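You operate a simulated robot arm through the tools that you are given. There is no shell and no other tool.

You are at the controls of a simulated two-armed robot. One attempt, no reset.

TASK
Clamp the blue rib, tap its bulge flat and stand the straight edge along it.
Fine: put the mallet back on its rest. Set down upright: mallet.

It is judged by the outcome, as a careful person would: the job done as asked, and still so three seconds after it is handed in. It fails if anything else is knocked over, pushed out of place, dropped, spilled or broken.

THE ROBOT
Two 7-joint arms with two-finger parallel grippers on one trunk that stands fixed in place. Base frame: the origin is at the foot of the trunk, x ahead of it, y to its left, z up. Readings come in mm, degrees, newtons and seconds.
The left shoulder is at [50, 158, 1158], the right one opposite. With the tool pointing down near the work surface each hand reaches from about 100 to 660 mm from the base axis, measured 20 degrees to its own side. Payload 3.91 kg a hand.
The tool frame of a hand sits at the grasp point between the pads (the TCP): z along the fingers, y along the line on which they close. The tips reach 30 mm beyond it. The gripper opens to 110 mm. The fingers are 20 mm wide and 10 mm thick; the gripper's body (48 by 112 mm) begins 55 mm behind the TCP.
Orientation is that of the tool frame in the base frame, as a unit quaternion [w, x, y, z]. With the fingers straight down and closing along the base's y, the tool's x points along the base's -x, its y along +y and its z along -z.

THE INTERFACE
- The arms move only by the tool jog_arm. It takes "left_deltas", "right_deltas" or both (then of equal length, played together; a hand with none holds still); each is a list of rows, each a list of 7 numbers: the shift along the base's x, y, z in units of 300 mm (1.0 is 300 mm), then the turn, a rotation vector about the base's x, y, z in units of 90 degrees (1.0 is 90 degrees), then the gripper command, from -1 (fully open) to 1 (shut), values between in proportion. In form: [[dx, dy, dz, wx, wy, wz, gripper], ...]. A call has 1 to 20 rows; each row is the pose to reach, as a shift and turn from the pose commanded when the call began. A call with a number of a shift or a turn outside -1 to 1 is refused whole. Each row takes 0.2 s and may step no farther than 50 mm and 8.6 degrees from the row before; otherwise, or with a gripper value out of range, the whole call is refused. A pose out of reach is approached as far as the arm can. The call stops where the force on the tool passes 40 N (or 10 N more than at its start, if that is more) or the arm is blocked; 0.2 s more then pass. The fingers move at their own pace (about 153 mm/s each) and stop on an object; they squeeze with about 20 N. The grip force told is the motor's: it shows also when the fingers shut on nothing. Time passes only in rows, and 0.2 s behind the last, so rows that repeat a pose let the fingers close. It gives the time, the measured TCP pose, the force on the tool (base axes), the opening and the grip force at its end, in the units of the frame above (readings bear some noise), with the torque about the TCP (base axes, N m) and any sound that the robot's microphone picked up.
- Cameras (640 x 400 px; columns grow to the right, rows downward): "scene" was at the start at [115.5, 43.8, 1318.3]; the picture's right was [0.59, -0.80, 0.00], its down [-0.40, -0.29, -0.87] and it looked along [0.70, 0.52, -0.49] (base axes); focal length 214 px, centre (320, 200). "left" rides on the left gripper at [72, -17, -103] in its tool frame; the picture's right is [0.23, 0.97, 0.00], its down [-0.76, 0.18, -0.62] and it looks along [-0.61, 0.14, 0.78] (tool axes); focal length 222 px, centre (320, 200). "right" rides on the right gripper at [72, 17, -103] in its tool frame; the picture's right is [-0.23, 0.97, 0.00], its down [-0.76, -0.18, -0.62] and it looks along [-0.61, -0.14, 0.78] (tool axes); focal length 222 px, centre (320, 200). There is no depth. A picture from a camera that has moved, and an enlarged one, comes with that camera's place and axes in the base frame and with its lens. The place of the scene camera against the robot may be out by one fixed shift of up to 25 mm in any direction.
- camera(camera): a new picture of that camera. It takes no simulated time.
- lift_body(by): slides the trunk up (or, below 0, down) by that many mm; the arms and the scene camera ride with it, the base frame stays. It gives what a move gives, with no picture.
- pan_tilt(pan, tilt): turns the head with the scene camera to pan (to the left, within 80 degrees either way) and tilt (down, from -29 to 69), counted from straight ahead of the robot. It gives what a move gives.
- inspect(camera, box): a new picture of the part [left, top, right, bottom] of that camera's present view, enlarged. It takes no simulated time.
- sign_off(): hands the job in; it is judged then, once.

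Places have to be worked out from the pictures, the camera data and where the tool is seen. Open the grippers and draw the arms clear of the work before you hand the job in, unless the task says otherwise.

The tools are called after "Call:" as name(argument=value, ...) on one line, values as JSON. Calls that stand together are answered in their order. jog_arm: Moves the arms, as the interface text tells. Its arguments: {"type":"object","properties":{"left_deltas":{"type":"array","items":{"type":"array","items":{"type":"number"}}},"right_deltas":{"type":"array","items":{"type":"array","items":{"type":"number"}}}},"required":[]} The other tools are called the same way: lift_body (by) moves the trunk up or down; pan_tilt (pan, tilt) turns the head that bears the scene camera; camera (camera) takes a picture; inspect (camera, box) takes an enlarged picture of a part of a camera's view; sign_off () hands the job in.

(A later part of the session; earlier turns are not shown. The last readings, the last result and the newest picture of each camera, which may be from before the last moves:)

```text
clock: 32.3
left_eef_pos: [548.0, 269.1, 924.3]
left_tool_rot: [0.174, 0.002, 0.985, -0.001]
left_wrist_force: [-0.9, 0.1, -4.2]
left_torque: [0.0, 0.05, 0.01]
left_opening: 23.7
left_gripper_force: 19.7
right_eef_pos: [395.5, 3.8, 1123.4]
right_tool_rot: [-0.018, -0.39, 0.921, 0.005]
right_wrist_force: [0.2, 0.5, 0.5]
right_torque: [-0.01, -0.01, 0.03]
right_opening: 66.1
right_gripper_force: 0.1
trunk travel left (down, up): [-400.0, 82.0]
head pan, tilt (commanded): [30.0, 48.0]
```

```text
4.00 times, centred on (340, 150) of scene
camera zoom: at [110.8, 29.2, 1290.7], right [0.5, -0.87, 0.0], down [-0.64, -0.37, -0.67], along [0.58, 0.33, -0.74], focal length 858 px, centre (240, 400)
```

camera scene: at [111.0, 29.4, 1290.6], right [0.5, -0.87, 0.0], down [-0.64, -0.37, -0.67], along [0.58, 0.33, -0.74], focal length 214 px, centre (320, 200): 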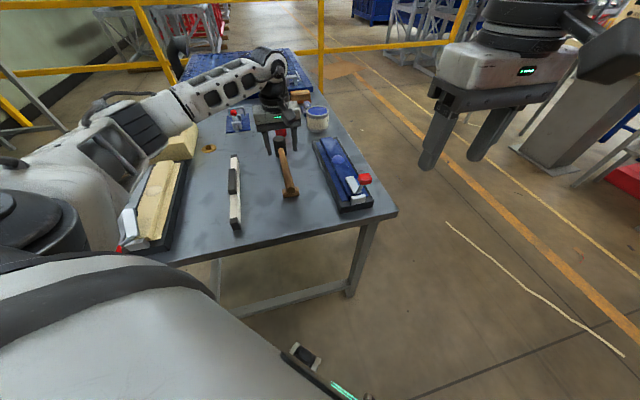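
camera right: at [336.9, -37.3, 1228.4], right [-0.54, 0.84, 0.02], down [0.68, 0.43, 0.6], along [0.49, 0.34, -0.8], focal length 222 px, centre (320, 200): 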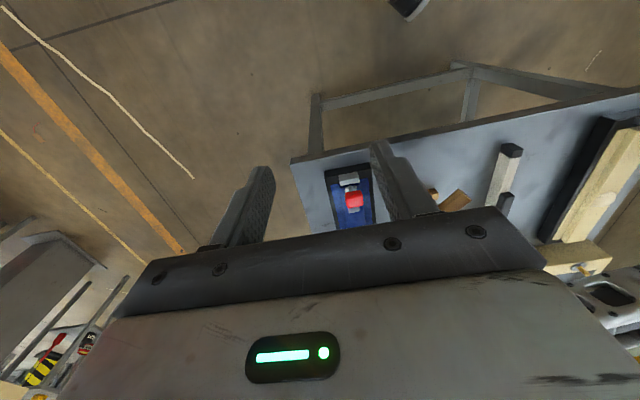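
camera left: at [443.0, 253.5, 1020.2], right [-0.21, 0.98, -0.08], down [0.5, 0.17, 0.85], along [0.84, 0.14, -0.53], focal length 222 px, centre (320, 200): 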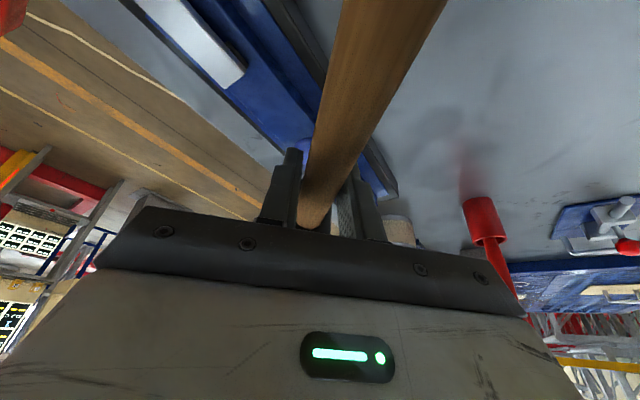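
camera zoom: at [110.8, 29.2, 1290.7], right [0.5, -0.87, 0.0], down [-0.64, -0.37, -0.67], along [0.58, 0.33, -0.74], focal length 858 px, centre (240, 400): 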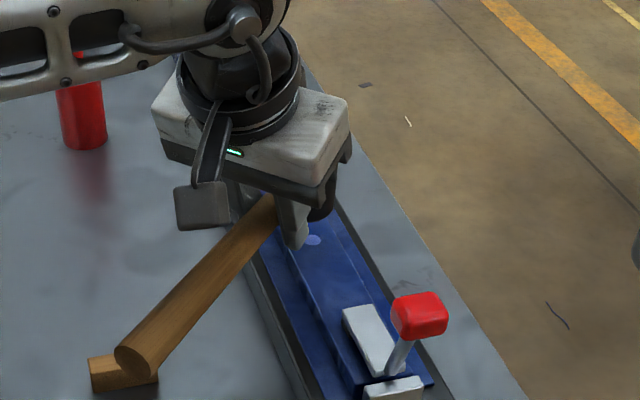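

The bulge now looks much flatter. I raise the mallet clear to see it properly.

Call:
jog_arm(left_deltas=[[-0.03, 0.03, 0.1, 0, 0, 0, 1], [-0.06, 0.06, 0.2, 0, 0, 0, 1], [-0.1, 0.1, 0.25, 0, 0, 0, 1]])

Call:
inspect(camera="scene", box=[300, 110, 380, 190])

Call:
camera(camera="left")

```text
clock: 33.1
left_eef_pos: [516.7, 298.7, 997.2]
left_tool_rot: [0.173, 0.002, 0.985, 0.0]
left_wrist_force: [-0.2, 0.0, -4.5]
left_torque: [-0.02, 0.03, 0.04]
left_opening: 23.3
left_gripper_force: 20.0
right_eef_pos: [396.2, 4.9, 1123.0]
right_tool_rot: [-0.018, -0.39, 0.92, 0.006]
right_wrist_force: [-0.8, 0.4, 0.5]
right_torque: [-0.02, 0.01, 0.01]
right_opening: 66.0
right_gripper_force: 0.0
trunk travel left (down, up): [-400.0, 82.0]
head pan, tilt (commanded): [30.0, 48.0]
```

```text
5.00 times, centred on (340, 150) of scene
camera zoom: at [111.0, 29.6, 1290.6], right [0.5, -0.87, 0.0], down [-0.64, -0.37, -0.67], along [0.58, 0.33, -0.74], focal length 1072 px, centre (220, 450)
```

zoom: 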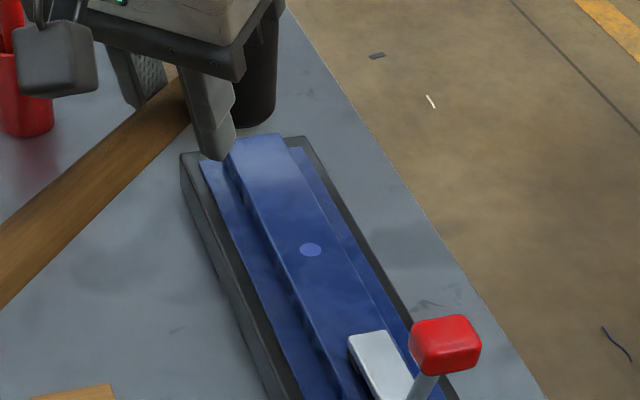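

```text
taken
camera left: at [413.5, 283.1, 1069.6], right [-0.21, 0.97, -0.08], down [0.5, 0.18, 0.85], along [0.84, 0.14, -0.53], focal length 222 px, centre (320, 200)
```

left: 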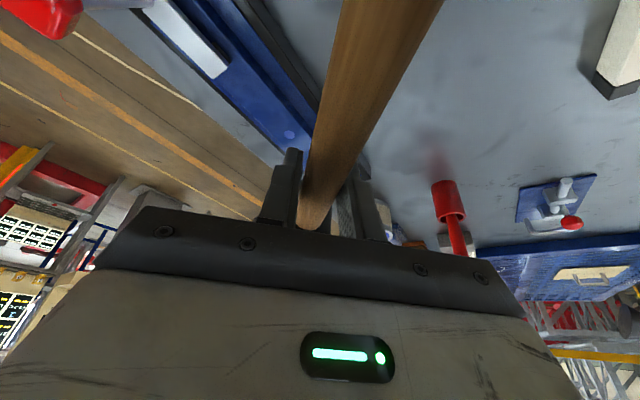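

Only a small spot remains of the bulge, near (621, 270). I go back over it for another strike.

Call:
jog_arm(left_deltas=[[0.05, -0.05, -0.1, 0, 0, 0, 1], [0.1, -0.1, -0.2, 0, 0, 0, 1], [0.103, -0.097, -0.24, 0, 0, 0, 1], [0.103, -0.097, -0.24, 0, 0, 0, 1], [0.103, -0.097, -0.4, 0, 0, 0, 1], [0.103, -0.097, -0.26, 0, 0, 0, 1]])

```text
clock: 34.5
left_eef_pos: [547.2, 272.0, 919.6]
left_tool_rot: [0.174, 0.002, 0.985, -0.001]
left_wrist_force: [0.7, 0.2, -3.9]
left_torque: [0.03, 0.1, -0.02]
left_opening: 23.6
left_gripper_force: 19.7
right_eef_pos: [395.6, 4.3, 1123.5]
right_tool_rot: [-0.017, -0.39, 0.921, 0.005]
right_wrist_force: [0.1, 0.2, 0.3]
right_torque: [-0.01, 0.0, 0.01]
right_opening: 65.9
right_gripper_force: 0.0
trunk travel left (down, up): [-400.0, 82.0]
head pan, tilt (commanded): [30.0, 48.0]
```

I raise the mallet clear again and inspect the spot.

Call:
jog_arm(left_deltas=[[-0.03, 0.03, 0.1, 0, 0, 0, 1], [-0.06, 0.06, 0.2, 0, 0, 0, 1], [-0.1, 0.1, 0.26, 0, 0, 0, 1]])

Call:
inspect(camera="scene", box=[300, 110, 380, 190])

Call:
inspect(camera="left", box=[240, 80, 340, 180])

```text
clock: 35.3
left_eef_pos: [516.7, 299.4, 1000.7]
left_tool_rot: [0.174, 0.001, 0.985, -0.001]
left_wrist_force: [0.5, -0.1, -4.1]
left_torque: [0.02, 0.08, -0.01]
left_opening: 23.3
left_gripper_force: 19.8
right_eef_pos: [396.2, 3.1, 1123.7]
right_tool_rot: [-0.017, -0.39, 0.921, 0.005]
right_wrist_force: [-0.6, -1.0, -0.2]
right_torque: [-0.02, 0.0, -0.01]
right_opening: 65.9
right_gripper_force: 0.2
trunk travel left (down, up): [-400.0, 82.0]
head pan, tilt (commanded): [30.0, 48.0]
```

```text
5.00 times, centred on (340, 150) of scene
camera zoom: at [111.0, 29.5, 1290.6], right [0.5, -0.87, 0.0], down [-0.64, -0.37, -0.67], along [0.58, 0.33, -0.74], focal length 1072 px, centre (220, 450)
```

zoom: 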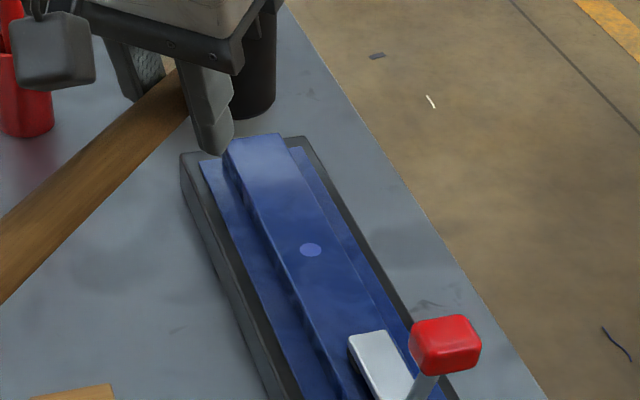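

```text
4.00 times, centred on (290, 130) of left
camera zoom: at [413.6, 284.0, 1072.5], right [-0.21, 0.97, -0.08], down [0.5, 0.18, 0.85], along [0.84, 0.14, -0.53], focal length 888 px, centre (440, 480)
```

zoom: 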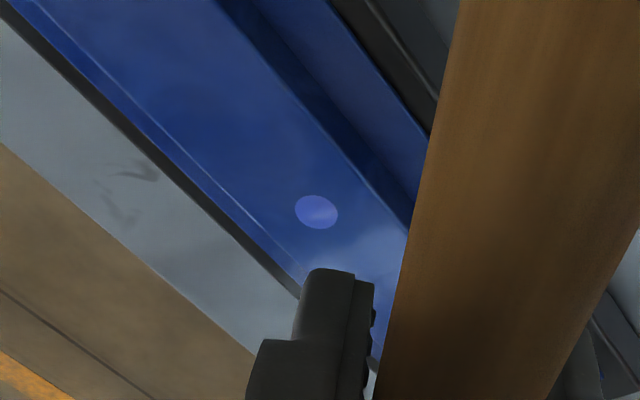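

The spot looks unchanged and nearly flush, so the last strike may not have touched. I go back over it and feel for the surface slowly, then press.

Call:
jog_arm(left_deltas=[[0.05, -0.05, -0.1, 0, 0, 0, 1], [0.103, -0.1, -0.2, 0, 0, 0, 1], [0.103, -0.1, -0.3, 0, 0, 0, 1], [0.103, -0.1, -0.34, 0, 0, 0, 1], [0.103, -0.1, -0.36, 0, 0, 0, 1], [0.103, -0.1, -0.375, 0, 0, 0, 1], [0.103, -0.1, -0.385, 0, 0, 0, 1]])

Call:
inspect(camera="scene", box=[290, 100, 390, 200])

```text
clock: 36.9
left_eef_pos: [551.4, 271.4, 882.2]
left_tool_rot: [0.174, 0.001, 0.985, 0.001]
left_wrist_force: [0.2, -0.6, -2.8]
left_torque: [0.01, 0.05, 0.01]
left_opening: 23.6
left_gripper_force: 20.1
right_eef_pos: [396.5, 4.0, 1123.3]
right_tool_rot: [-0.018, -0.391, 0.92, 0.006]
right_wrist_force: [-0.1, 0.1, 0.5]
right_torque: [0.01, -0.01, -0.01]
right_opening: 66.1
right_gripper_force: 0.1
trunk travel left (down, up): [-400.0, 82.0]
head pan, tilt (commanded): [30.0, 48.0]
```

```text
4.00 times, centred on (340, 150) of scene
camera zoom: at [111.2, 29.5, 1290.6], right [0.5, -0.87, 0.0], down [-0.64, -0.37, -0.67], along [0.58, 0.33, -0.74], focal length 858 px, centre (240, 400)
```

zoom: 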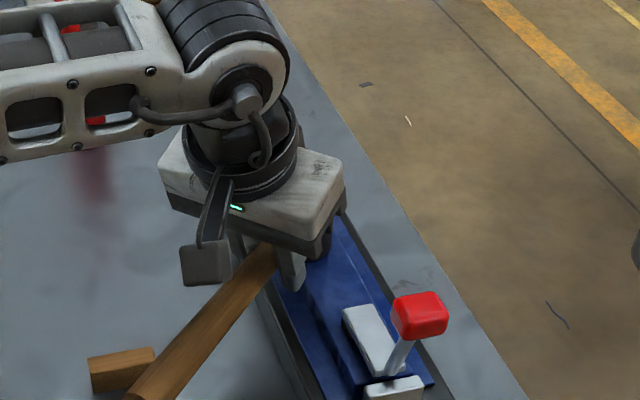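

No contact yet at TCP z 882 (first contact was at 897), so the bulge has gone down at least 14 mm. I continue slowly.

Call:
jog_arm(left_deltas=[[0, 0, -0.007, 0, 0, 0, 1], [0, 0, -0.014, 0, 0, 0, 1], [0, 0, -0.021, 0, 0, 0, 1]])

```text
clock: 37.7
left_eef_pos: [549.5, 269.3, 879.8]
left_tool_rot: [0.178, 0.001, 0.984, 0.0]
left_wrist_force: [-3.3, 1.8, 10.6]
left_torque: [0.02, -0.47, 0.05]
left_opening: 23.8
left_gripper_force: 19.6
right_eef_pos: [396.0, 3.1, 1124.0]
right_tool_rot: [-0.016, -0.39, 0.921, 0.006]
right_wrist_force: [0.7, 0.6, 0.5]
right_torque: [-0.01, 0.0, -0.01]
right_opening: 65.9
right_gripper_force: 0.0
trunk travel left (down, up): [-400.0, 82.0]
head pan, tilt (commanded): [30.0, 48.0]
```

Contact at TCP z≈880 (surface ≈850). One firmer strike from 28 mm above to be sure it is fully flat.

Call:
jog_arm(left_deltas=[[0, 0, 0.06, 0, 0, 0, 1], [0, 0, 0.11, 0, 0, 0, 1], [0, 0, 0.11, 0, 0, 0, 1], [0, 0, -0.03, 0, 0, 0, 1], [0, 0, 0.08, 0, 0, 0, 1]])

Call:
jog_arm(left_deltas=[[-0.03, 0.03, 0.1, 0, 0, 0, 1], [-0.06, 0.06, 0.2, 0, 0, 0, 1], [-0.1, 0.1, 0.3, 0, 0, 0, 1]])

Call:
inspect(camera="scene", box=[300, 110, 380, 190])

Call:
inspect(camera="left", box=[240, 80, 340, 180])

```text
clock: 38.9
left_eef_pos: [547.2, 269.2, 899.2]
left_tool_rot: [0.173, 0.002, 0.985, 0.0]
left_wrist_force: [0.0, -0.6, -3.5]
left_torque: [0.02, 0.06, -0.01]
left_opening: 23.8
left_gripper_force: 20.5
right_eef_pos: [395.2, 3.0, 1123.2]
right_tool_rot: [-0.017, -0.391, 0.92, 0.005]
right_wrist_force: [0.2, 0.4, 0.0]
right_torque: [0.0, -0.03, 0.01]
right_opening: 66.0
right_gripper_force: 0.1
trunk travel left (down, up): [-400.0, 82.0]
head pan, tilt (commanded): [30.0, 48.0]
```

```text
clock: 39.7
left_eef_pos: [517.3, 301.6, 991.8]
left_tool_rot: [0.173, 0.001, 0.985, 0.001]
left_wrist_force: [-0.3, 1.0, -4.1]
left_torque: [-0.02, 0.05, -0.01]
left_opening: 23.6
left_gripper_force: 20.1
right_eef_pos: [394.7, 4.4, 1122.7]
right_tool_rot: [-0.017, -0.391, 0.92, 0.006]
right_wrist_force: [-0.1, 0.4, 0.4]
right_torque: [-0.01, 0.02, 0.0]
right_opening: 65.5
right_gripper_force: 0.2
trunk travel left (down, up): [-400.0, 82.0]
head pan, tilt (commanded): [30.0, 48.0]
```

```text
5.00 times, centred on (340, 150) of scene
camera zoom: at [110.8, 29.4, 1290.6], right [0.5, -0.87, 0.0], down [-0.64, -0.37, -0.67], along [0.58, 0.33, -0.74], focal length 1072 px, centre (220, 450)
```

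zoom: 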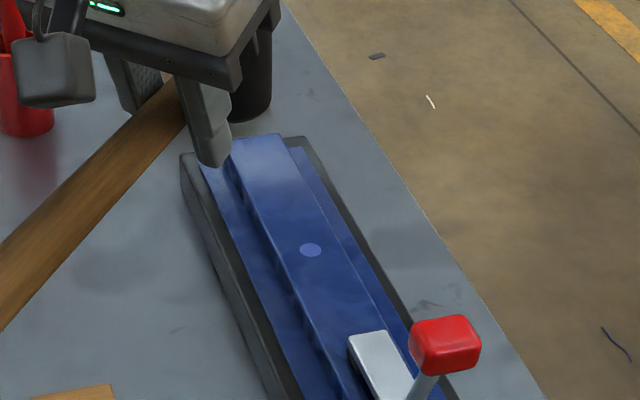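

```text
4.00 times, centred on (290, 130) of left
camera zoom: at [414.7, 285.6, 1064.0], right [-0.21, 0.97, -0.08], down [0.5, 0.17, 0.85], along [0.84, 0.14, -0.53], focal length 888 px, centre (440, 480)
```

zoom: 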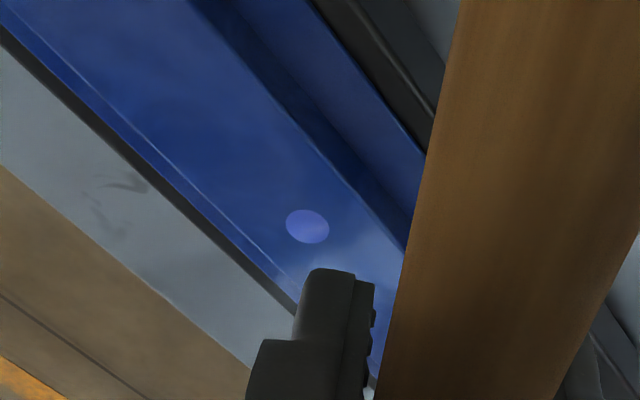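

The spot did not change under the firm strike, so I believe it is down to its limit. To verify flatness I'll touch the bare rib top 40 mm nearer the clamp with the same mallet face and compare the force at the same commanded height.

Call:
jog_arm(left_deltas=[[0.003, -0.065, -0.1, 0, 0, 0, 1], [0.007, -0.13, -0.2, 0, 0, 0, 1], [0.007, -0.193, -0.3, 0, 0, 0, 1], [0.007, -0.193, -0.34, 0, 0, 0, 1], [0.007, -0.193, -0.36, 0, 0, 0, 1], [0.007, -0.193, -0.37, 0, 0, 0, 1], [0.007, -0.193, -0.38, 0, 0, 0, 1]])

Call:
inspect(camera="scene", box=[300, 110, 380, 190])

```text
clock: 41.3
left_eef_pos: [521.0, 241.2, 877.5]
left_tool_rot: [0.174, 0.001, 0.985, 0.0]
left_wrist_force: [0.0, 0.5, -3.3]
left_torque: [0.01, 0.06, 0.0]
left_opening: 23.7
left_gripper_force: 19.7
right_eef_pos: [396.2, 4.0, 1122.8]
right_tool_rot: [-0.018, -0.39, 0.921, 0.006]
right_wrist_force: [0.3, 0.6, 0.3]
right_torque: [-0.03, 0.01, 0.01]
right_opening: 65.9
right_gripper_force: 0.1
trunk travel left (down, up): [-400.0, 82.0]
head pan, tilt (commanded): [30.0, 48.0]
```

```text
5.00 times, centred on (340, 150) of scene
camera zoom: at [111.2, 29.5, 1290.6], right [0.5, -0.87, 0.0], down [-0.64, -0.37, -0.67], along [0.58, 0.33, -0.74], focal length 1072 px, centre (220, 450)
```

zoom: 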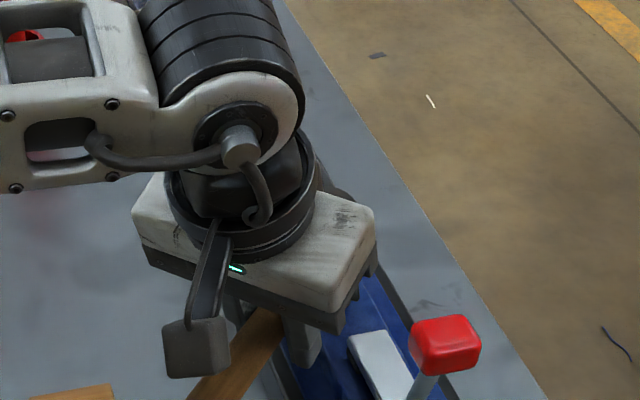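

No contact here at the same commanded height, so the rib top is lower. I continue slowly down to find it.

Call:
jog_arm(left_deltas=[[0, 0, -0.006, 0, 0, 0, 1], [0, 0, -0.012, 0, 0, 0, 1]])

```text
clock: 41.9
left_eef_pos: [520.7, 241.1, 875.0]
left_tool_rot: [0.177, 0.002, 0.984, 0.0]
left_wrist_force: [-8.3, 1.4, 7.8]
left_torque: [-0.02, -0.19, -0.01]
left_opening: 23.6
left_gripper_force: 20.1
right_eef_pos: [395.4, 3.7, 1123.9]
right_tool_rot: [-0.016, -0.39, 0.92, 0.006]
right_wrist_force: [-1.0, 0.2, -0.1]
right_torque: [0.02, 0.0, 0.01]
right_opening: 65.8
right_gripper_force: 0.1
trunk travel left (down, up): [-400.0, 82.0]
head pan, tilt (commanded): [30.0, 48.0]
```

The rib top here is roughly 4 mm lower than where I touched at the spot, so I want a side view. I lift the mallet 15 mm and bring the right hand's camera round to look across the rib from the right at a low angle.

Call:
jog_arm(left_deltas=[[0, 0, 0.02, 0, 0, 0, 1], [0, 0, 0.05, 0, 0, 0, 1], [0, 0, 0.05, 0, 0, 0, 1], [0, 0, 0.05, 0, 0, 0, 1], [0, 0, 0.05, 0, 0, 0, 1], [0, 0, 0.05, 0, 0, 0, 1], [0, 0, 0.05, 0, 0, 0, 1], [0, 0, 0.05, 0, 0, 0, 1]], right_deltas=[[0.082, 0.0, -0.05, 0.0593, -0.024, 0.058, -0.2], [0.163, 0.0, -0.12, 0.1187, -0.048, 0.1161, -0.2], [0.245, 0.02, -0.2, 0.178, -0.072, 0.1741, -0.2], [0.327, 0.05, -0.29, 0.2374, -0.096, 0.2322, -0.2], [0.408, 0.1, -0.38, 0.2967, -0.12, 0.2902, -0.2], [0.49, 0.16, -0.47, 0.356, -0.1441, 0.3482, -0.2], [0.572, 0.22, -0.56, 0.4154, -0.1681, 0.4063, -0.2], [0.653, 0.3, -0.65, 0.4747, -0.1921, 0.4643, -0.2]])

Call:
camera(camera="right")

Call:
camera(camera="scene")

```text
clock: 43.7
left_eef_pos: [521.2, 243.5, 887.2]
left_tool_rot: [0.174, 0.001, 0.985, 0.0]
left_wrist_force: [-0.5, -0.2, -4.1]
left_torque: [-0.01, 0.04, -0.02]
left_opening: 23.7
left_gripper_force: 20.0
right_eef_pos: [388.4, 72.6, 1014.7]
right_tool_rot: [0.211, -0.59, 0.749, 0.215]
right_wrist_force: [0.5, 0.3, 0.4]
right_torque: [-0.04, 0.02, 0.02]
right_opening: 66.0
right_gripper_force: 0.1
right hand out of reach, approached as far as the arm can: row 3, 4, 5, 6, 7, 8
trunk travel left (down, up): [-400.0, 82.0]
head pan, tilt (commanded): [30.0, 48.0]
```

```text
taken
camera right: at [350.0, -42.6, 1059.4], right [-0.9, 0.39, 0.2], down [0.3, 0.21, 0.93], along [0.32, 0.9, -0.3], focal length 222 px, centre (320, 200)
```

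right: 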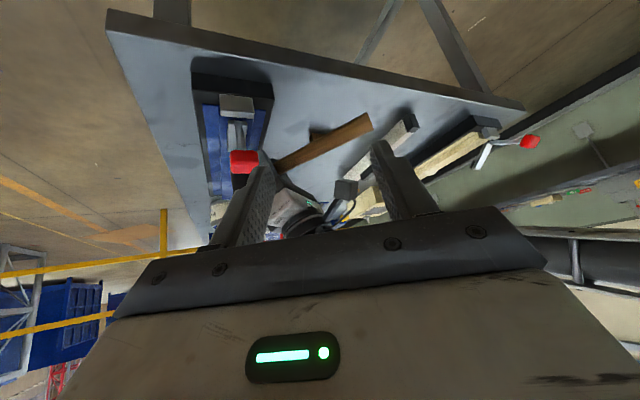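

```text
taken
camera scene: at [111.5, 31.0, 1290.5], right [0.5, -0.87, 0.0], down [-0.64, -0.37, -0.67], along [0.58, 0.33, -0.74], focal length 214 px, centre (320, 200)
```

scene: 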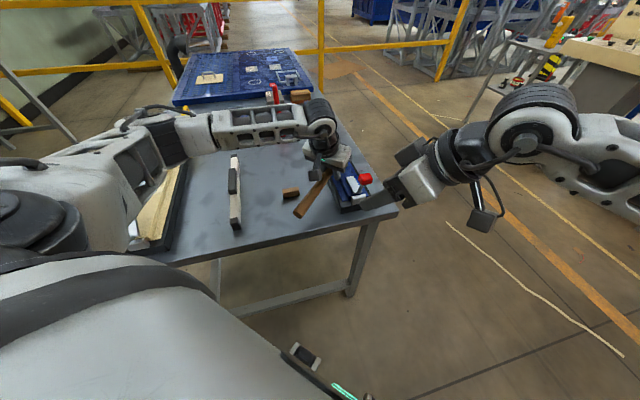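

The right arm can't reach that viewpoint (it stopped at (388, 73, 1015)). I check instead whether the mallet has turned in the left grip, by comparing with the earlier grip view.

Call:
inspect(camera="left", box=[200, 80, 440, 240])

Call:
inspect(camera="right", box=[180, 60, 400, 240])

Call:
inspect(camera="scene", box=[270, 110, 400, 230])

```text
2.50 times, centred on (320, 160) of left
camera zoom: at [417.5, 227.8, 960.0], right [-0.21, 0.97, -0.08], down [0.5, 0.18, 0.85], along [0.84, 0.14, -0.53], focal length 555 px, centre (320, 300)
```

zoom: 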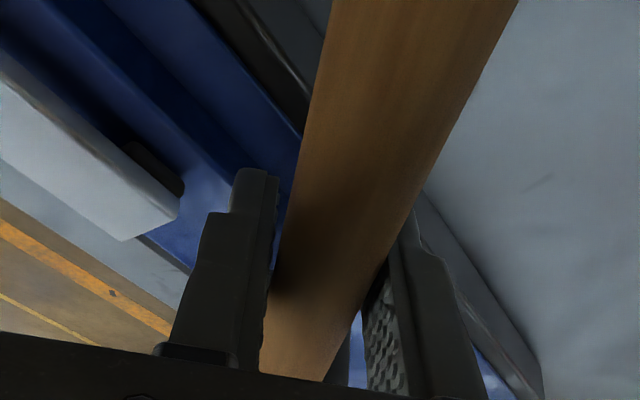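

```text
2.22 times, centred on (290, 150) of right
camera zoom: at [350.0, -42.6, 1059.4], right [-0.9, 0.39, 0.2], down [0.3, 0.21, 0.93], along [0.32, 0.9, -0.3], focal length 494 px, centre (387, 311)
```

zoom: 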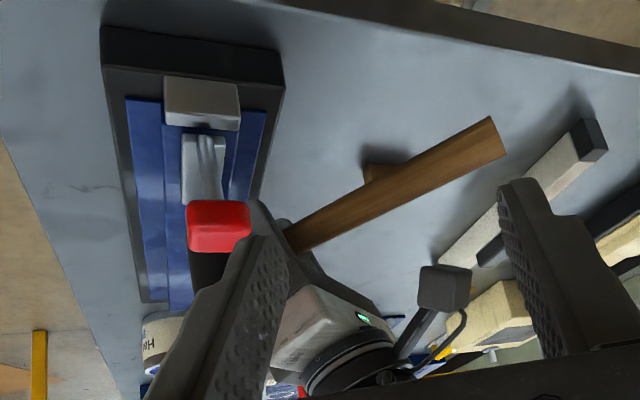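

```text
3.33 times, centred on (335, 170) of scene
camera zoom: at [111.5, 31.0, 1290.5], right [0.5, -0.87, 0.0], down [-0.64, -0.37, -0.67], along [0.58, 0.33, -0.74], focal length 715 px, centre (270, 300)
```

zoom: 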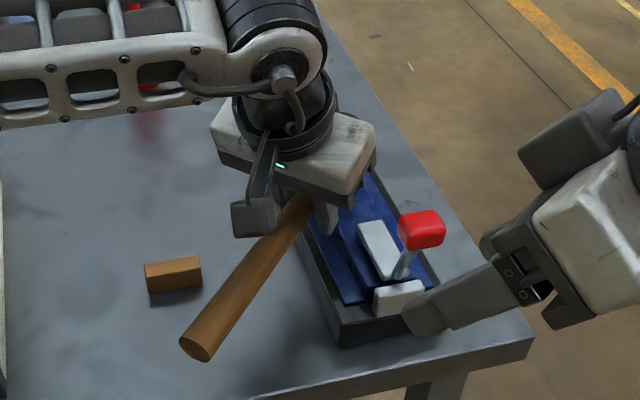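

The handle has turned in the grip (head tilted up), which explains the lower touch height. Setting the mallet on its rest will straighten it. First I try backing the right hand off a little to see how it responds.

Call:
jog_arm(right_deltas=[[-0.03, -0.08, 0.03, 0, 0, 0, -0.2], [-0.06, -0.16, 0.06, 0, 0, 0, -0.2]])

```text
clock: 44.3
left_eef_pos: [520.9, 242.5, 888.4]
left_tool_rot: [0.173, 0.002, 0.985, 0.001]
left_wrist_force: [0.0, -0.1, -3.9]
left_torque: [-0.02, 0.05, 0.01]
left_opening: 23.5
left_gripper_force: 19.8
right_eef_pos: [368.4, 17.3, 1025.3]
right_tool_rot: [0.211, -0.59, 0.749, 0.215]
right_wrist_force: [0.1, -0.2, 0.2]
right_torque: [-0.02, -0.03, 0.0]
right_opening: 66.0
right_gripper_force: 0.0
trunk travel left (down, up): [-400.0, 82.0]
head pan, tilt (commanded): [30.0, 48.0]
```

It responds normally. I withdraw the right hand further and carry the mallet back to a hover 60 mm above its recorded rest pose.

Call:
jog_arm(left_deltas=[[0, 0, 0.15, 0, 0, 0, 1], [0, 0, 0.3, 0, 0, 0, 1], [0.022, 0.113, 0.3, 0, 0, 0.0839, 1], [0.043, 0.227, 0.3, 0, 0, 0.1678, 1], [0.065, 0.34, 0.3, 0, 0, 0.2517, 1], [0.087, 0.453, 0.3, 0, 0, 0.3356, 1], [0.108, 0.567, 0.3, 0, 0, 0.4194, 1], [0.13, 0.68, 0.3, 0, 0, 0.5033, 1], [0.13, 0.68, 0.16, 0, 0, 0.5033, 1], [0.13, 0.68, 0.028, 0, 0, 0.5033, 1]], right_deltas=[[-0.02, -0.03, 0.02, 0, 0, 0, -0.2], [-0.04, -0.06, 0.04, 0, 0, 0, -0.2], [-0.06, -0.09, 0.06, 0, 0, 0, -0.2], [-0.08, -0.12, 0.08, 0, 0, 0, -0.2], [-0.1, -0.15, 0.1, 0, 0, 0, -0.2], [-0.12, -0.18, 0.12, 0, 0, 0, -0.2], [-0.14, -0.21, 0.14, 0, 0, 0, -0.2], [-0.16, -0.24, 0.16, 0, 0, 0, -0.2], [-0.18, -0.27, 0.18, 0, 0, 0, -0.2], [-0.2, -0.3, 0.2, 0, 0, 0, -0.2]])

Call:
inspect(camera="scene", box=[230, 90, 380, 220])

Call:
camera(camera="left")

```text
clock: 46.5
left_eef_pos: [559.7, 443.4, 895.1]
left_tool_rot: [0.161, -0.378, 0.909, 0.067]
left_wrist_force: [0.3, 0.2, -4.0]
left_torque: [-0.08, 0.05, 0.01]
left_opening: 23.8
left_gripper_force: 20.1
right_eef_pos: [303.7, -75.8, 1079.7]
right_tool_rot: [0.211, -0.59, 0.75, 0.213]
right_wrist_force: [-0.4, 1.0, 1.2]
right_torque: [-0.03, 0.0, -0.02]
right_opening: 66.0
right_gripper_force: 0.0
trunk travel left (down, up): [-400.0, 82.0]
head pan, tilt (commanded): [30.0, 48.0]
```

```text
3.08 times, centred on (305, 155) of scene
camera zoom: at [111.4, 29.7, 1290.6], right [0.5, -0.87, 0.0], down [-0.64, -0.37, -0.67], along [0.58, 0.33, -0.74], focal length 660 px, centre (366, 338)
```

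zoom: 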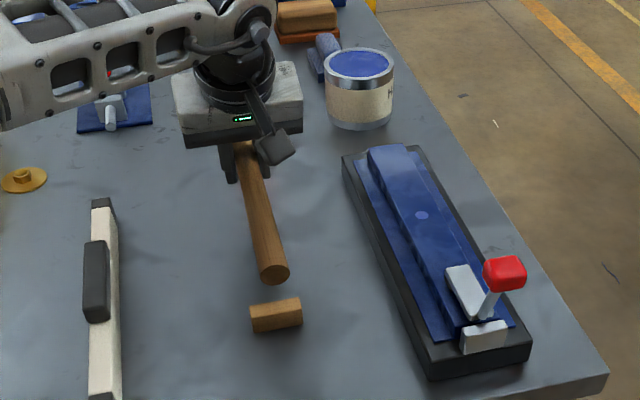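

```text
taken
camera left: at [498.6, 359.0, 966.7], right [-0.84, 0.54, -0.08], down [0.23, 0.48, 0.85], along [0.49, 0.69, -0.53], focal length 222 px, centre (320, 200)
```

left: 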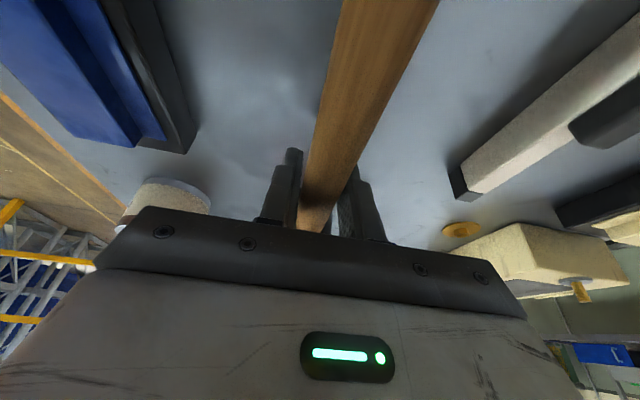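

The handle end hangs right over its wooden rest. I lower gently; the rest should turn the mallet level again as it settles.

Call:
jog_arm(left_deltas=[[0, 0, -0.06, 0, 0, 0, 1], [0, 0, -0.1, 0, 0, 0, 1], [0, 0, -0.12, 0, 0, 0, 1], [0, 0, -0.14, 0, 0, 0, 1], [0, 0, -0.155, 0, 0, 0, 1], [0, 0, -0.17, 0, 0, 0, 1], [0, 0, -0.18, 0, 0, 0, 1], [0, 0, -0.19, 0, 0, 0, 1], [0, 0, -0.198, 0, 0, 0, 1]])

Call:
inspect(camera="scene", box=[230, 100, 340, 210])

Call:
inspect(camera="left", box=[200, 80, 440, 240])

```text
clock: 48.5
left_eef_pos: [559.6, 445.4, 837.1]
left_tool_rot: [0.161, -0.377, 0.91, 0.066]
left_wrist_force: [2.9, 2.1, -0.4]
left_torque: [-0.4, 0.44, 0.12]
left_opening: 23.6
left_gripper_force: 20.2
right_eef_pos: [306.0, -76.1, 1080.0]
right_tool_rot: [0.211, -0.59, 0.749, 0.214]
right_wrist_force: [-0.7, 0.6, -0.8]
right_torque: [0.0, -0.01, 0.05]
right_opening: 66.2
right_gripper_force: 0.2
trunk travel left (down, up): [-400.0, 82.0]
head pan, tilt (commanded): [30.0, 48.0]
```

```text
3.64 times, centred on (285, 155) of scene
camera zoom: at [111.1, 29.6, 1290.6], right [0.5, -0.87, 0.0], down [-0.64, -0.37, -0.67], along [0.58, 0.33, -0.74], focal length 780 px, centre (447, 364)
```

zoom: 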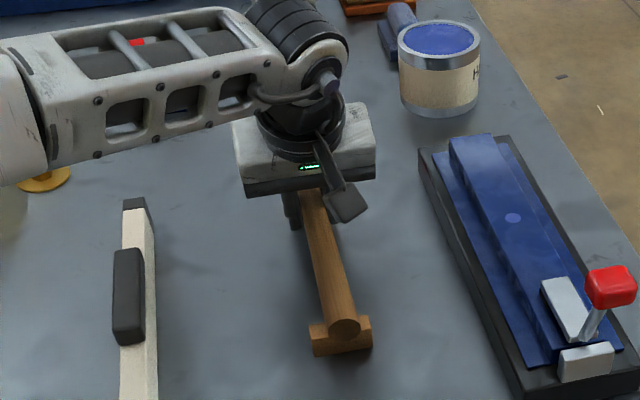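

```text
2.50 times, centred on (320, 160) of left
camera zoom: at [499.5, 361.6, 909.6], right [-0.84, 0.54, -0.08], down [0.23, 0.48, 0.85], along [0.49, 0.69, -0.53], focal length 555 px, centre (320, 300)
```

zoom: 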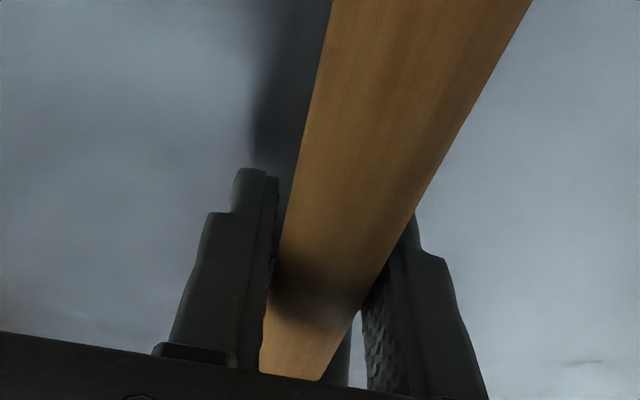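

The handle end is on its rest and the mallet is nearly level again. I lower 2 mm more and then open the fingers to let it settle.

Call:
jog_arm(left_deltas=[[0, 0, -0.005, 0, 0, 0, 1], [0, 0, -0.009, 0, 0, 0, 1], [0, 0, -0.009, 0, 0, 0, 0.5], [0, 0, -0.009, 0, 0, 0, 0.3], [0, 0, -0.009, 0, 0, 0, 0.0]])

Call:
inspect(camera="left", box=[200, 80, 440, 240])

Call:
inspect(camera="scene", box=[230, 100, 340, 210])

```text
clock: 49.7
left_eef_pos: [561.8, 445.7, 834.3]
left_tool_rot: [0.16, -0.378, 0.909, 0.067]
left_wrist_force: [0.7, 0.5, 0.4]
left_torque: [-0.02, 0.01, 0.02]
left_opening: 54.9
left_gripper_force: 0.1
right_eef_pos: [305.1, -75.6, 1079.0]
right_tool_rot: [0.211, -0.59, 0.749, 0.214]
right_wrist_force: [0.0, 0.2, -0.3]
right_torque: [0.04, 0.02, 0.03]
right_opening: 66.0
right_gripper_force: 0.1
trunk travel left (down, up): [-400.0, 82.0]
head pan, tilt (commanded): [30.0, 48.0]
```

```text
2.50 times, centred on (320, 160) of left
camera zoom: at [499.6, 361.4, 906.4], right [-0.84, 0.54, -0.08], down [0.23, 0.48, 0.85], along [0.49, 0.69, -0.53], focal length 555 px, centre (320, 300)
```

zoom: 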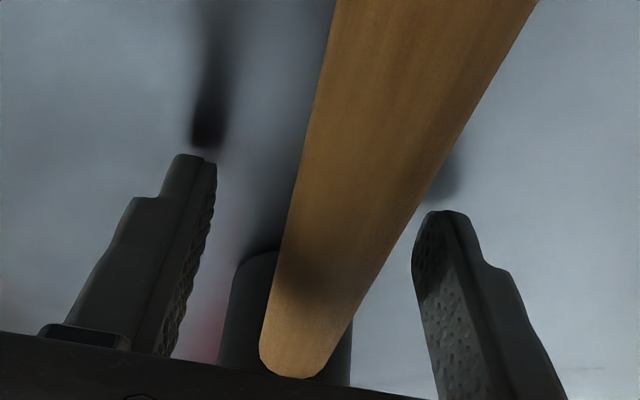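

```text
3.64 times, centred on (285, 155) of scene
camera zoom: at [110.8, 29.3, 1290.6], right [0.5, -0.87, 0.0], down [-0.64, -0.37, -0.67], along [0.58, 0.33, -0.74], focal length 780 px, centre (447, 364)
```

zoom: 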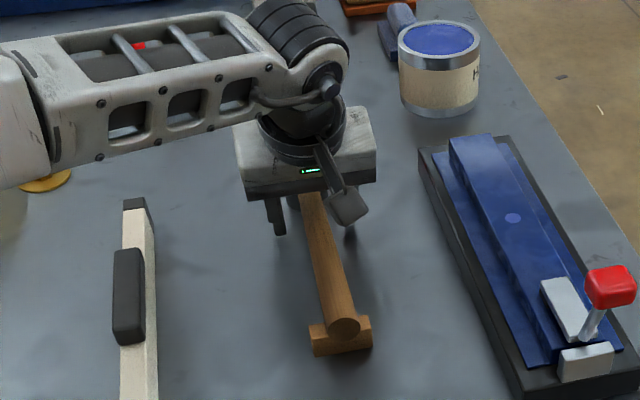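

The mallet is back on its rest, level and upright as at the start. I lift the left hand straight up and swing it to a low viewpoint over the rib to look at the spot closely.

Call:
jog_arm(left_deltas=[[0, 0, 0.1, 0, 0, 0, 0.0], [0, 0, 0.2, 0, 0, 0, -0.3], [0, 0, 0.3, 0, 0, 0, -1], [-0.008, -0.079, 0.3, 0.008, -0.0279, -0.08, -1], [-0.016, -0.158, 0.3, 0.0161, -0.0557, -0.16, -1], [-0.024, -0.236, 0.3, 0.0242, -0.0836, -0.24, -1], [-0.032, -0.315, 0.3, 0.0322, -0.1114, -0.3205, -1], [-0.039, -0.394, 0.29, 0.0403, -0.1393, -0.4006, -1], [-0.047, -0.473, 0.27, 0.0483, -0.1671, -0.4808, -1], [-0.055, -0.551, 0.25, 0.0564, -0.195, -0.5609, -1], [-0.063, -0.63, 0.227, 0.0644, -0.2228, -0.641, -1]])

Call:
camera(camera="left")

Call:
inspect(camera="scene", box=[230, 90, 380, 220])

```text
clock: 52.1
left_eef_pos: [543.3, 256.4, 902.1]
left_tool_rot: [0.34, 0.109, 0.933, -0.039]
left_wrist_force: [0.1, 0.7, 0.2]
left_torque: [0.01, 0.03, -0.01]
left_opening: 109.8
left_gripper_force: 0.1
right_eef_pos: [304.7, -75.1, 1079.2]
right_tool_rot: [0.211, -0.59, 0.749, 0.215]
right_wrist_force: [-0.3, -0.2, 0.9]
right_torque: [-0.03, -0.01, -0.02]
right_opening: 66.2
right_gripper_force: 0.1
trunk travel left (down, up): [-400.0, 82.0]
head pan, tilt (commanded): [30.0, 48.0]
```

```text
taken
camera left: at [420.0, 268.8, 935.2], right [0.05, 0.99, -0.14], down [0.22, 0.13, 0.97], along [0.97, -0.08, -0.21], focal length 222 px, centre (320, 200)
```

left: 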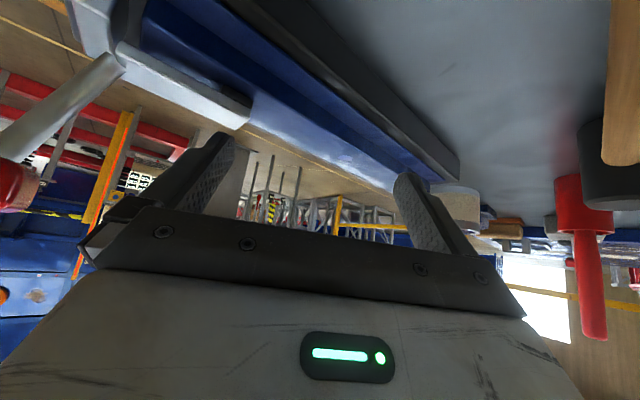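

```text
3.08 times, centred on (305, 155) of scene
camera zoom: at [110.9, 29.3, 1290.7], right [0.5, -0.87, 0.0], down [-0.64, -0.37, -0.67], along [0.58, 0.33, -0.74], focal length 660 px, centre (366, 338)
```

zoom: 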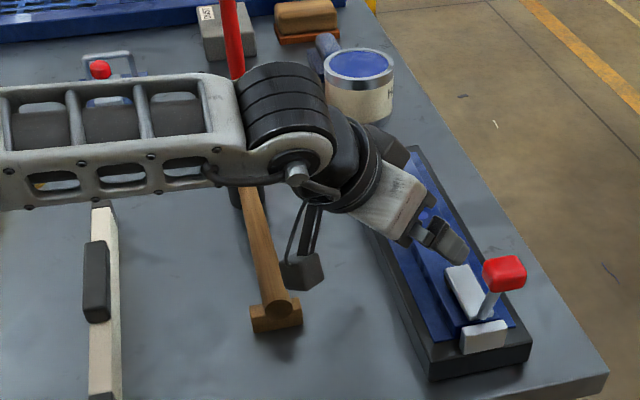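

Good low view across the rib. I enlarge the area of the spot.

Call:
inspect(camera="left", box=[300, 120, 400, 190])

Call:
inspect(camera="left", box=[60, 20, 260, 140])

```text
5.71 times, centred on (350, 155) of left
camera zoom: at [420.0, 268.8, 935.2], right [0.05, 0.99, -0.14], down [0.22, 0.13, 0.97], along [0.97, -0.08, -0.21], focal length 1269 px, centre (149, 457)
```

zoom: 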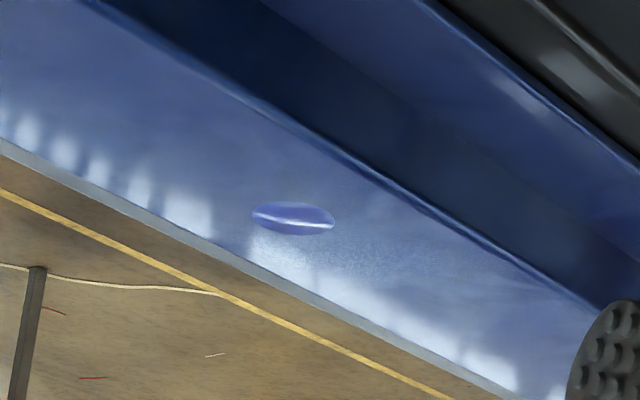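

```text
3.20 times, centred on (160, 80) of left
camera zoom: at [420.0, 268.8, 935.2], right [0.05, 0.99, -0.14], down [0.22, 0.13, 0.97], along [0.97, -0.08, -0.21], focal length 711 px, centre (832, 584)
```

zoom: 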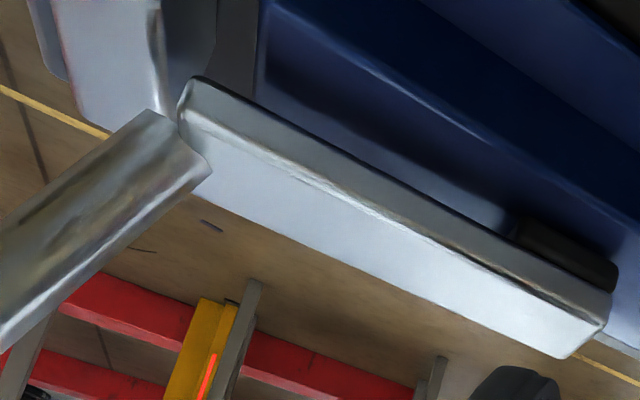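

The spot is a flush disc seen at low angle (its aspect matches a flat circle), and the clamp pad sits on the rib. To be sure it is at its end of travel I'll shut the left fingers and probe/press the spot at about (621, 269).

Call:
jog_arm(left_deltas=[[0, 0, 0.02, 0, 0, 0, 1], [0, 0, 0.03, 0, 0, 0, 1], [0.08, 0.012, 0.03, 0.0125, 0.054, 0, 1], [0.15, 0.024, 0.03, 0.025, 0.108, 0, 1], [0.21, 0.034, 0.02, 0.0375, 0.162, 0, 1], [0.259, 0.042, 0.01, 0.05, 0.2164, 0, 1], [0.259, 0.042, -0.03, 0.05, 0.2164, 0, 1]])

Call:
camera(camera="left")

Call:
inspect(camera="scene", box=[290, 100, 390, 200])

```text
clock: 53.7
left_eef_pos: [618.4, 270.3, 895.0]
left_tool_rot: [0.172, 0.114, 0.978, -0.021]
left_wrist_force: [0.4, -0.1, 0.5]
left_torque: [-0.01, 0.03, 0.0]
left_opening: 0.0
left_gripper_force: 19.7
right_eef_pos: [305.3, -74.4, 1079.5]
right_tool_rot: [0.211, -0.59, 0.749, 0.214]
right_wrist_force: [-1.0, -0.2, -0.2]
right_torque: [0.01, 0.01, 0.01]
right_opening: 66.3
right_gripper_force: 0.0
trunk travel left (down, up): [-400.0, 82.0]
head pan, tilt (commanded): [30.0, 48.0]
```

```text
taken
camera left: at [513.6, 277.9, 966.4], right [0.01, 1.0, -0.08], down [0.53, 0.06, 0.85], along [0.85, -0.05, -0.53], focal length 222 px, centre (320, 200)
```

left: 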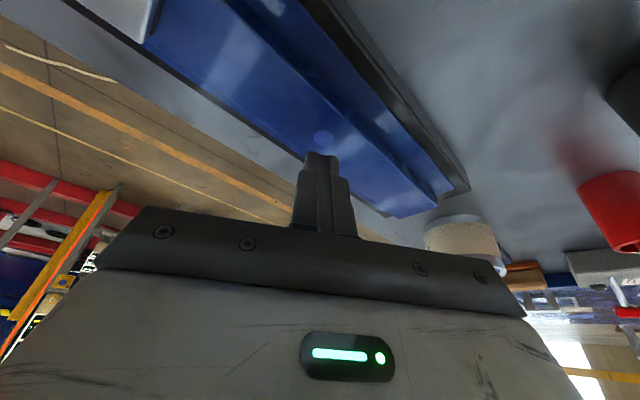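

```text
4.00 times, centred on (340, 150) of scene
camera zoom: at [110.9, 29.4, 1290.7], right [0.5, -0.87, 0.0], down [-0.64, -0.37, -0.67], along [0.58, 0.33, -0.74], focal length 858 px, centre (240, 400)
```

zoom: 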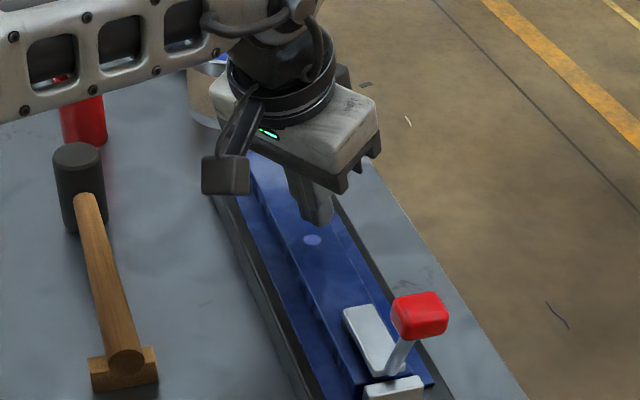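

The spot is right under the shut fingertips at (621, 269.5). I descend slowly to touch and press it.

Call:
jog_arm(left_deltas=[[0, 0, -0.02, 0, 0, 0, 1], [0, 0, -0.035, 0, 0, 0, 1], [0, 0, -0.042, 0, 0, 0, 1], [0, 0, -0.049, 0, 0, 0, 1]])

```text
clock: 54.7
left_eef_pos: [618.2, 269.3, 878.9]
left_tool_rot: [0.173, 0.113, 0.978, -0.019]
left_wrist_force: [-0.1, 0.2, 1.4]
left_torque: [-0.01, 0.0, -0.01]
left_opening: 0.2
left_gripper_force: 20.0
right_eef_pos: [305.6, -74.2, 1079.4]
right_tool_rot: [0.212, -0.59, 0.749, 0.214]
right_wrist_force: [0.3, 0.0, 0.8]
right_torque: [0.0, 0.02, -0.02]
right_opening: 65.8
right_gripper_force: 0.0
trunk travel left (down, up): [-400.0, 82.0]
head pan, tilt (commanded): [30.0, 48.0]
```

No contact yet at 879; a few more small steps.

Call:
jog_arm(left_deltas=[[0, 0, -0.004, 0, 0, 0, 1], [0, 0, -0.008, 0, 0, 0, 1], [0, 0, -0.012, 0, 0, 0, 1]])

```text
clock: 55.5
left_eef_pos: [618.7, 269.3, 879.8]
left_tool_rot: [0.177, 0.113, 0.978, -0.02]
left_wrist_force: [-5.8, 1.2, 20.3]
left_torque: [0.03, 0.18, -0.12]
left_opening: 0.0
left_gripper_force: 19.9
right_eef_pos: [303.4, -75.5, 1081.2]
right_tool_rot: [0.213, -0.59, 0.749, 0.213]
right_wrist_force: [0.2, -0.3, 0.0]
right_torque: [0.04, 0.0, 0.01]
right_opening: 65.9
right_gripper_force: 0.0
trunk travel left (down, up): [-400.0, 82.0]
head pan, tilt (commanded): [30.0, 48.0]
```

20 N on the spot and it does not yield (TCP holds at 879–880). I press a bit harder, to about 35 N.

Call:
jog_arm(left_deltas=[[0, 0, -0.004, 0, 0, 0, 1], [0, 0, -0.008, 0, 0, 0, 1]])

```text
clock: 56.1
left_eef_pos: [619.6, 270.1, 881.1]
left_tool_rot: [0.179, 0.112, 0.977, -0.019]
left_wrist_force: [-6.6, 5.6, 32.1]
left_torque: [0.15, 0.19, -0.44]
left_opening: 0.0
left_gripper_force: 20.0
right_eef_pos: [301.4, -77.2, 1080.8]
right_tool_rot: [0.214, -0.589, 0.749, 0.214]
right_wrist_force: [-0.2, 0.5, 0.1]
right_torque: [0.0, -0.01, -0.01]
right_opening: 66.1
right_gripper_force: 0.1
trunk travel left (down, up): [-400.0, 82.0]
head pan, tilt (commanded): [30.0, 48.0]
```

It holds firm at 32 N, so it is at its stop. For comparison I touch the bare rib 25 mm away at the same commanded height that gave 20 N.

Call:
jog_arm(left_deltas=[[0, 0, 0.04, 0, 0, 0, 1], [-0.03, -0.03, 0.05, 0, 0, 0, 1], [-0.06, -0.06, 0.05, 0, 0, 0, 1], [-0.06, -0.06, 0.03, 0, 0, 0, 1], [-0.06, -0.06, 0.02, 0, 0, 0, 1], [-0.06, -0.06, 0.014, 0, 0, 0, 1], [-0.06, -0.06, 0.008, 0, 0, 0, 1]])

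```text
clock: 57.7
left_eef_pos: [600.5, 252.9, 878.6]
left_tool_rot: [0.176, 0.113, 0.978, -0.018]
left_wrist_force: [-11.0, 5.0, 22.5]
left_torque: [0.18, 0.3, -0.05]
left_opening: 0.2
left_gripper_force: 19.8
right_eef_pos: [303.3, -75.3, 1081.2]
right_tool_rot: [0.213, -0.591, 0.748, 0.214]
right_wrist_force: [0.2, 0.2, 0.2]
right_torque: [0.03, -0.01, -0.01]
right_opening: 66.0
right_gripper_force: 0.1
trunk travel left (down, up): [-400.0, 82.0]
head pan, tilt (commanded): [30.0, 48.0]
```

The force is the same (22.5 N vs 20 N), so the former bulge is level with the rib. Now the straight edge: I raise the left hand and swing it to 45° yaw above the straight edge, near (365, 474).

Call:
jog_arm(left_deltas=[[0, 0, 0.13, 0, 0, 0, 1], [0, 0, 0.27, 0, 0, 0, 0.0], [-0.098, 0.092, 0.27, -0.008, 0.0279, 0.08, -0.5], [-0.196, 0.184, 0.27, -0.0161, 0.0557, 0.16, -1], [-0.294, 0.276, 0.27, -0.0242, 0.0836, 0.24, -1], [-0.392, 0.368, 0.27, -0.0322, 0.1114, 0.3205, -1], [-0.49, 0.46, 0.27, -0.0403, 0.1393, 0.4006, -1], [-0.589, 0.552, 0.27, -0.0483, 0.1671, 0.4808, -1], [-0.687, 0.645, 0.27, -0.0564, 0.195, 0.5609, -1], [-0.785, 0.737, 0.27, -0.0644, 0.2228, 0.641, -1]])

Call:
camera(camera="left")

Call:
camera(camera="scene")

```text
clock: 59.9
left_eef_pos: [367.3, 473.4, 954.2]
left_tool_rot: [0.0, -0.384, 0.923, 0.0]
left_wrist_force: [-0.4, 0.0, -0.3]
left_torque: [0.01, -0.02, 0.02]
left_opening: 109.9
left_gripper_force: 0.1
right_eef_pos: [304.9, -75.5, 1079.0]
right_tool_rot: [0.212, -0.59, 0.749, 0.214]
right_wrist_force: [-0.4, 0.2, 0.0]
right_torque: [-0.02, 0.03, -0.02]
right_opening: 66.1
right_gripper_force: 0.0
trunk travel left (down, up): [-400.0, 82.0]
head pan, tilt (commanded): [30.0, 48.0]
```

```text
taken
camera left: at [328.8, 411.0, 1058.6], right [-0.85, 0.52, 0.0], down [0.41, 0.67, 0.62], along [0.33, 0.53, -0.78], focal length 222 px, centre (320, 200)
```

left: 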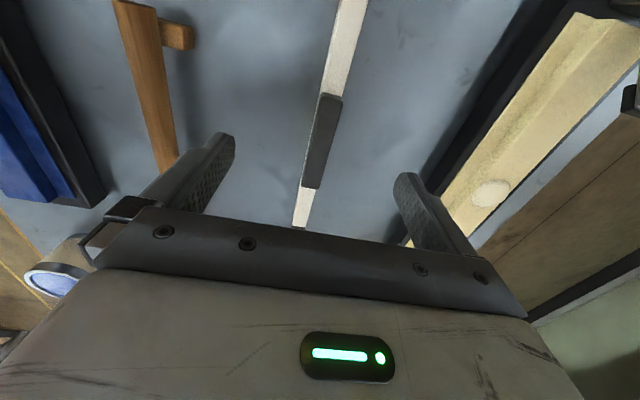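

```text
taken
camera scene: at [110.6, 29.4, 1290.7], right [0.5, -0.87, 0.0], down [-0.64, -0.37, -0.67], along [0.58, 0.33, -0.74], focal length 214 px, centre (320, 200)
```

scene: 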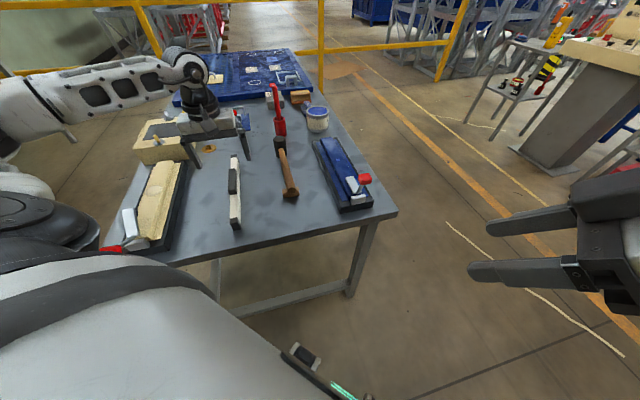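

Call:
inspect(camera="left", box=[240, 0, 400, 240])

Call:
inspect(camera="scene", box=[210, 140, 270, 240])

```text
1.67 times, centred on (320, 120) of left
camera zoom: at [328.8, 411.0, 1058.6], right [-0.85, 0.52, 0.0], down [0.41, 0.67, 0.62], along [0.33, 0.53, -0.78], focal length 370 px, centre (320, 333)
```

zoom: 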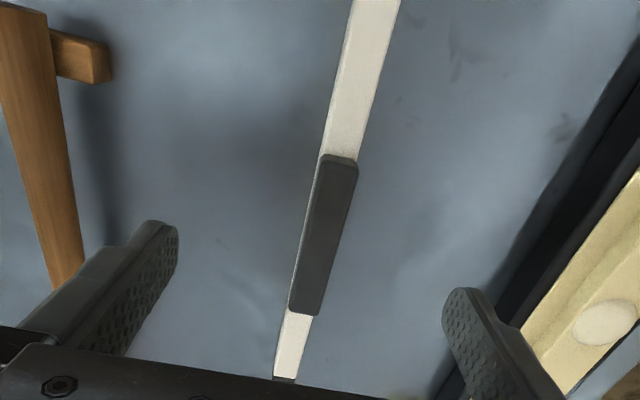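

```text
4.00 times, centred on (240, 190) of scene
camera zoom: at [110.6, 29.4, 1290.7], right [0.5, -0.87, 0.0], down [-0.64, -0.37, -0.67], along [0.58, 0.33, -0.74], focal length 858 px, centre (640, 240)
```

zoom: 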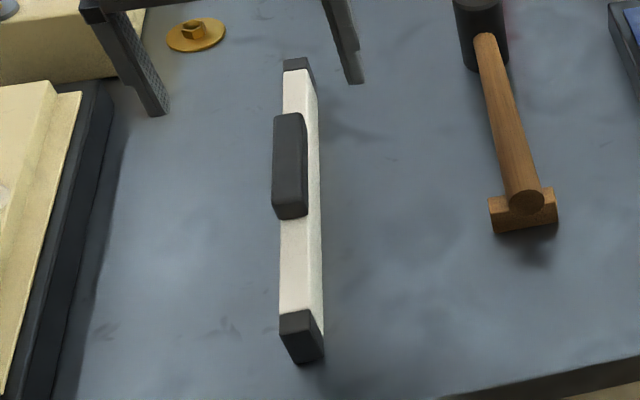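

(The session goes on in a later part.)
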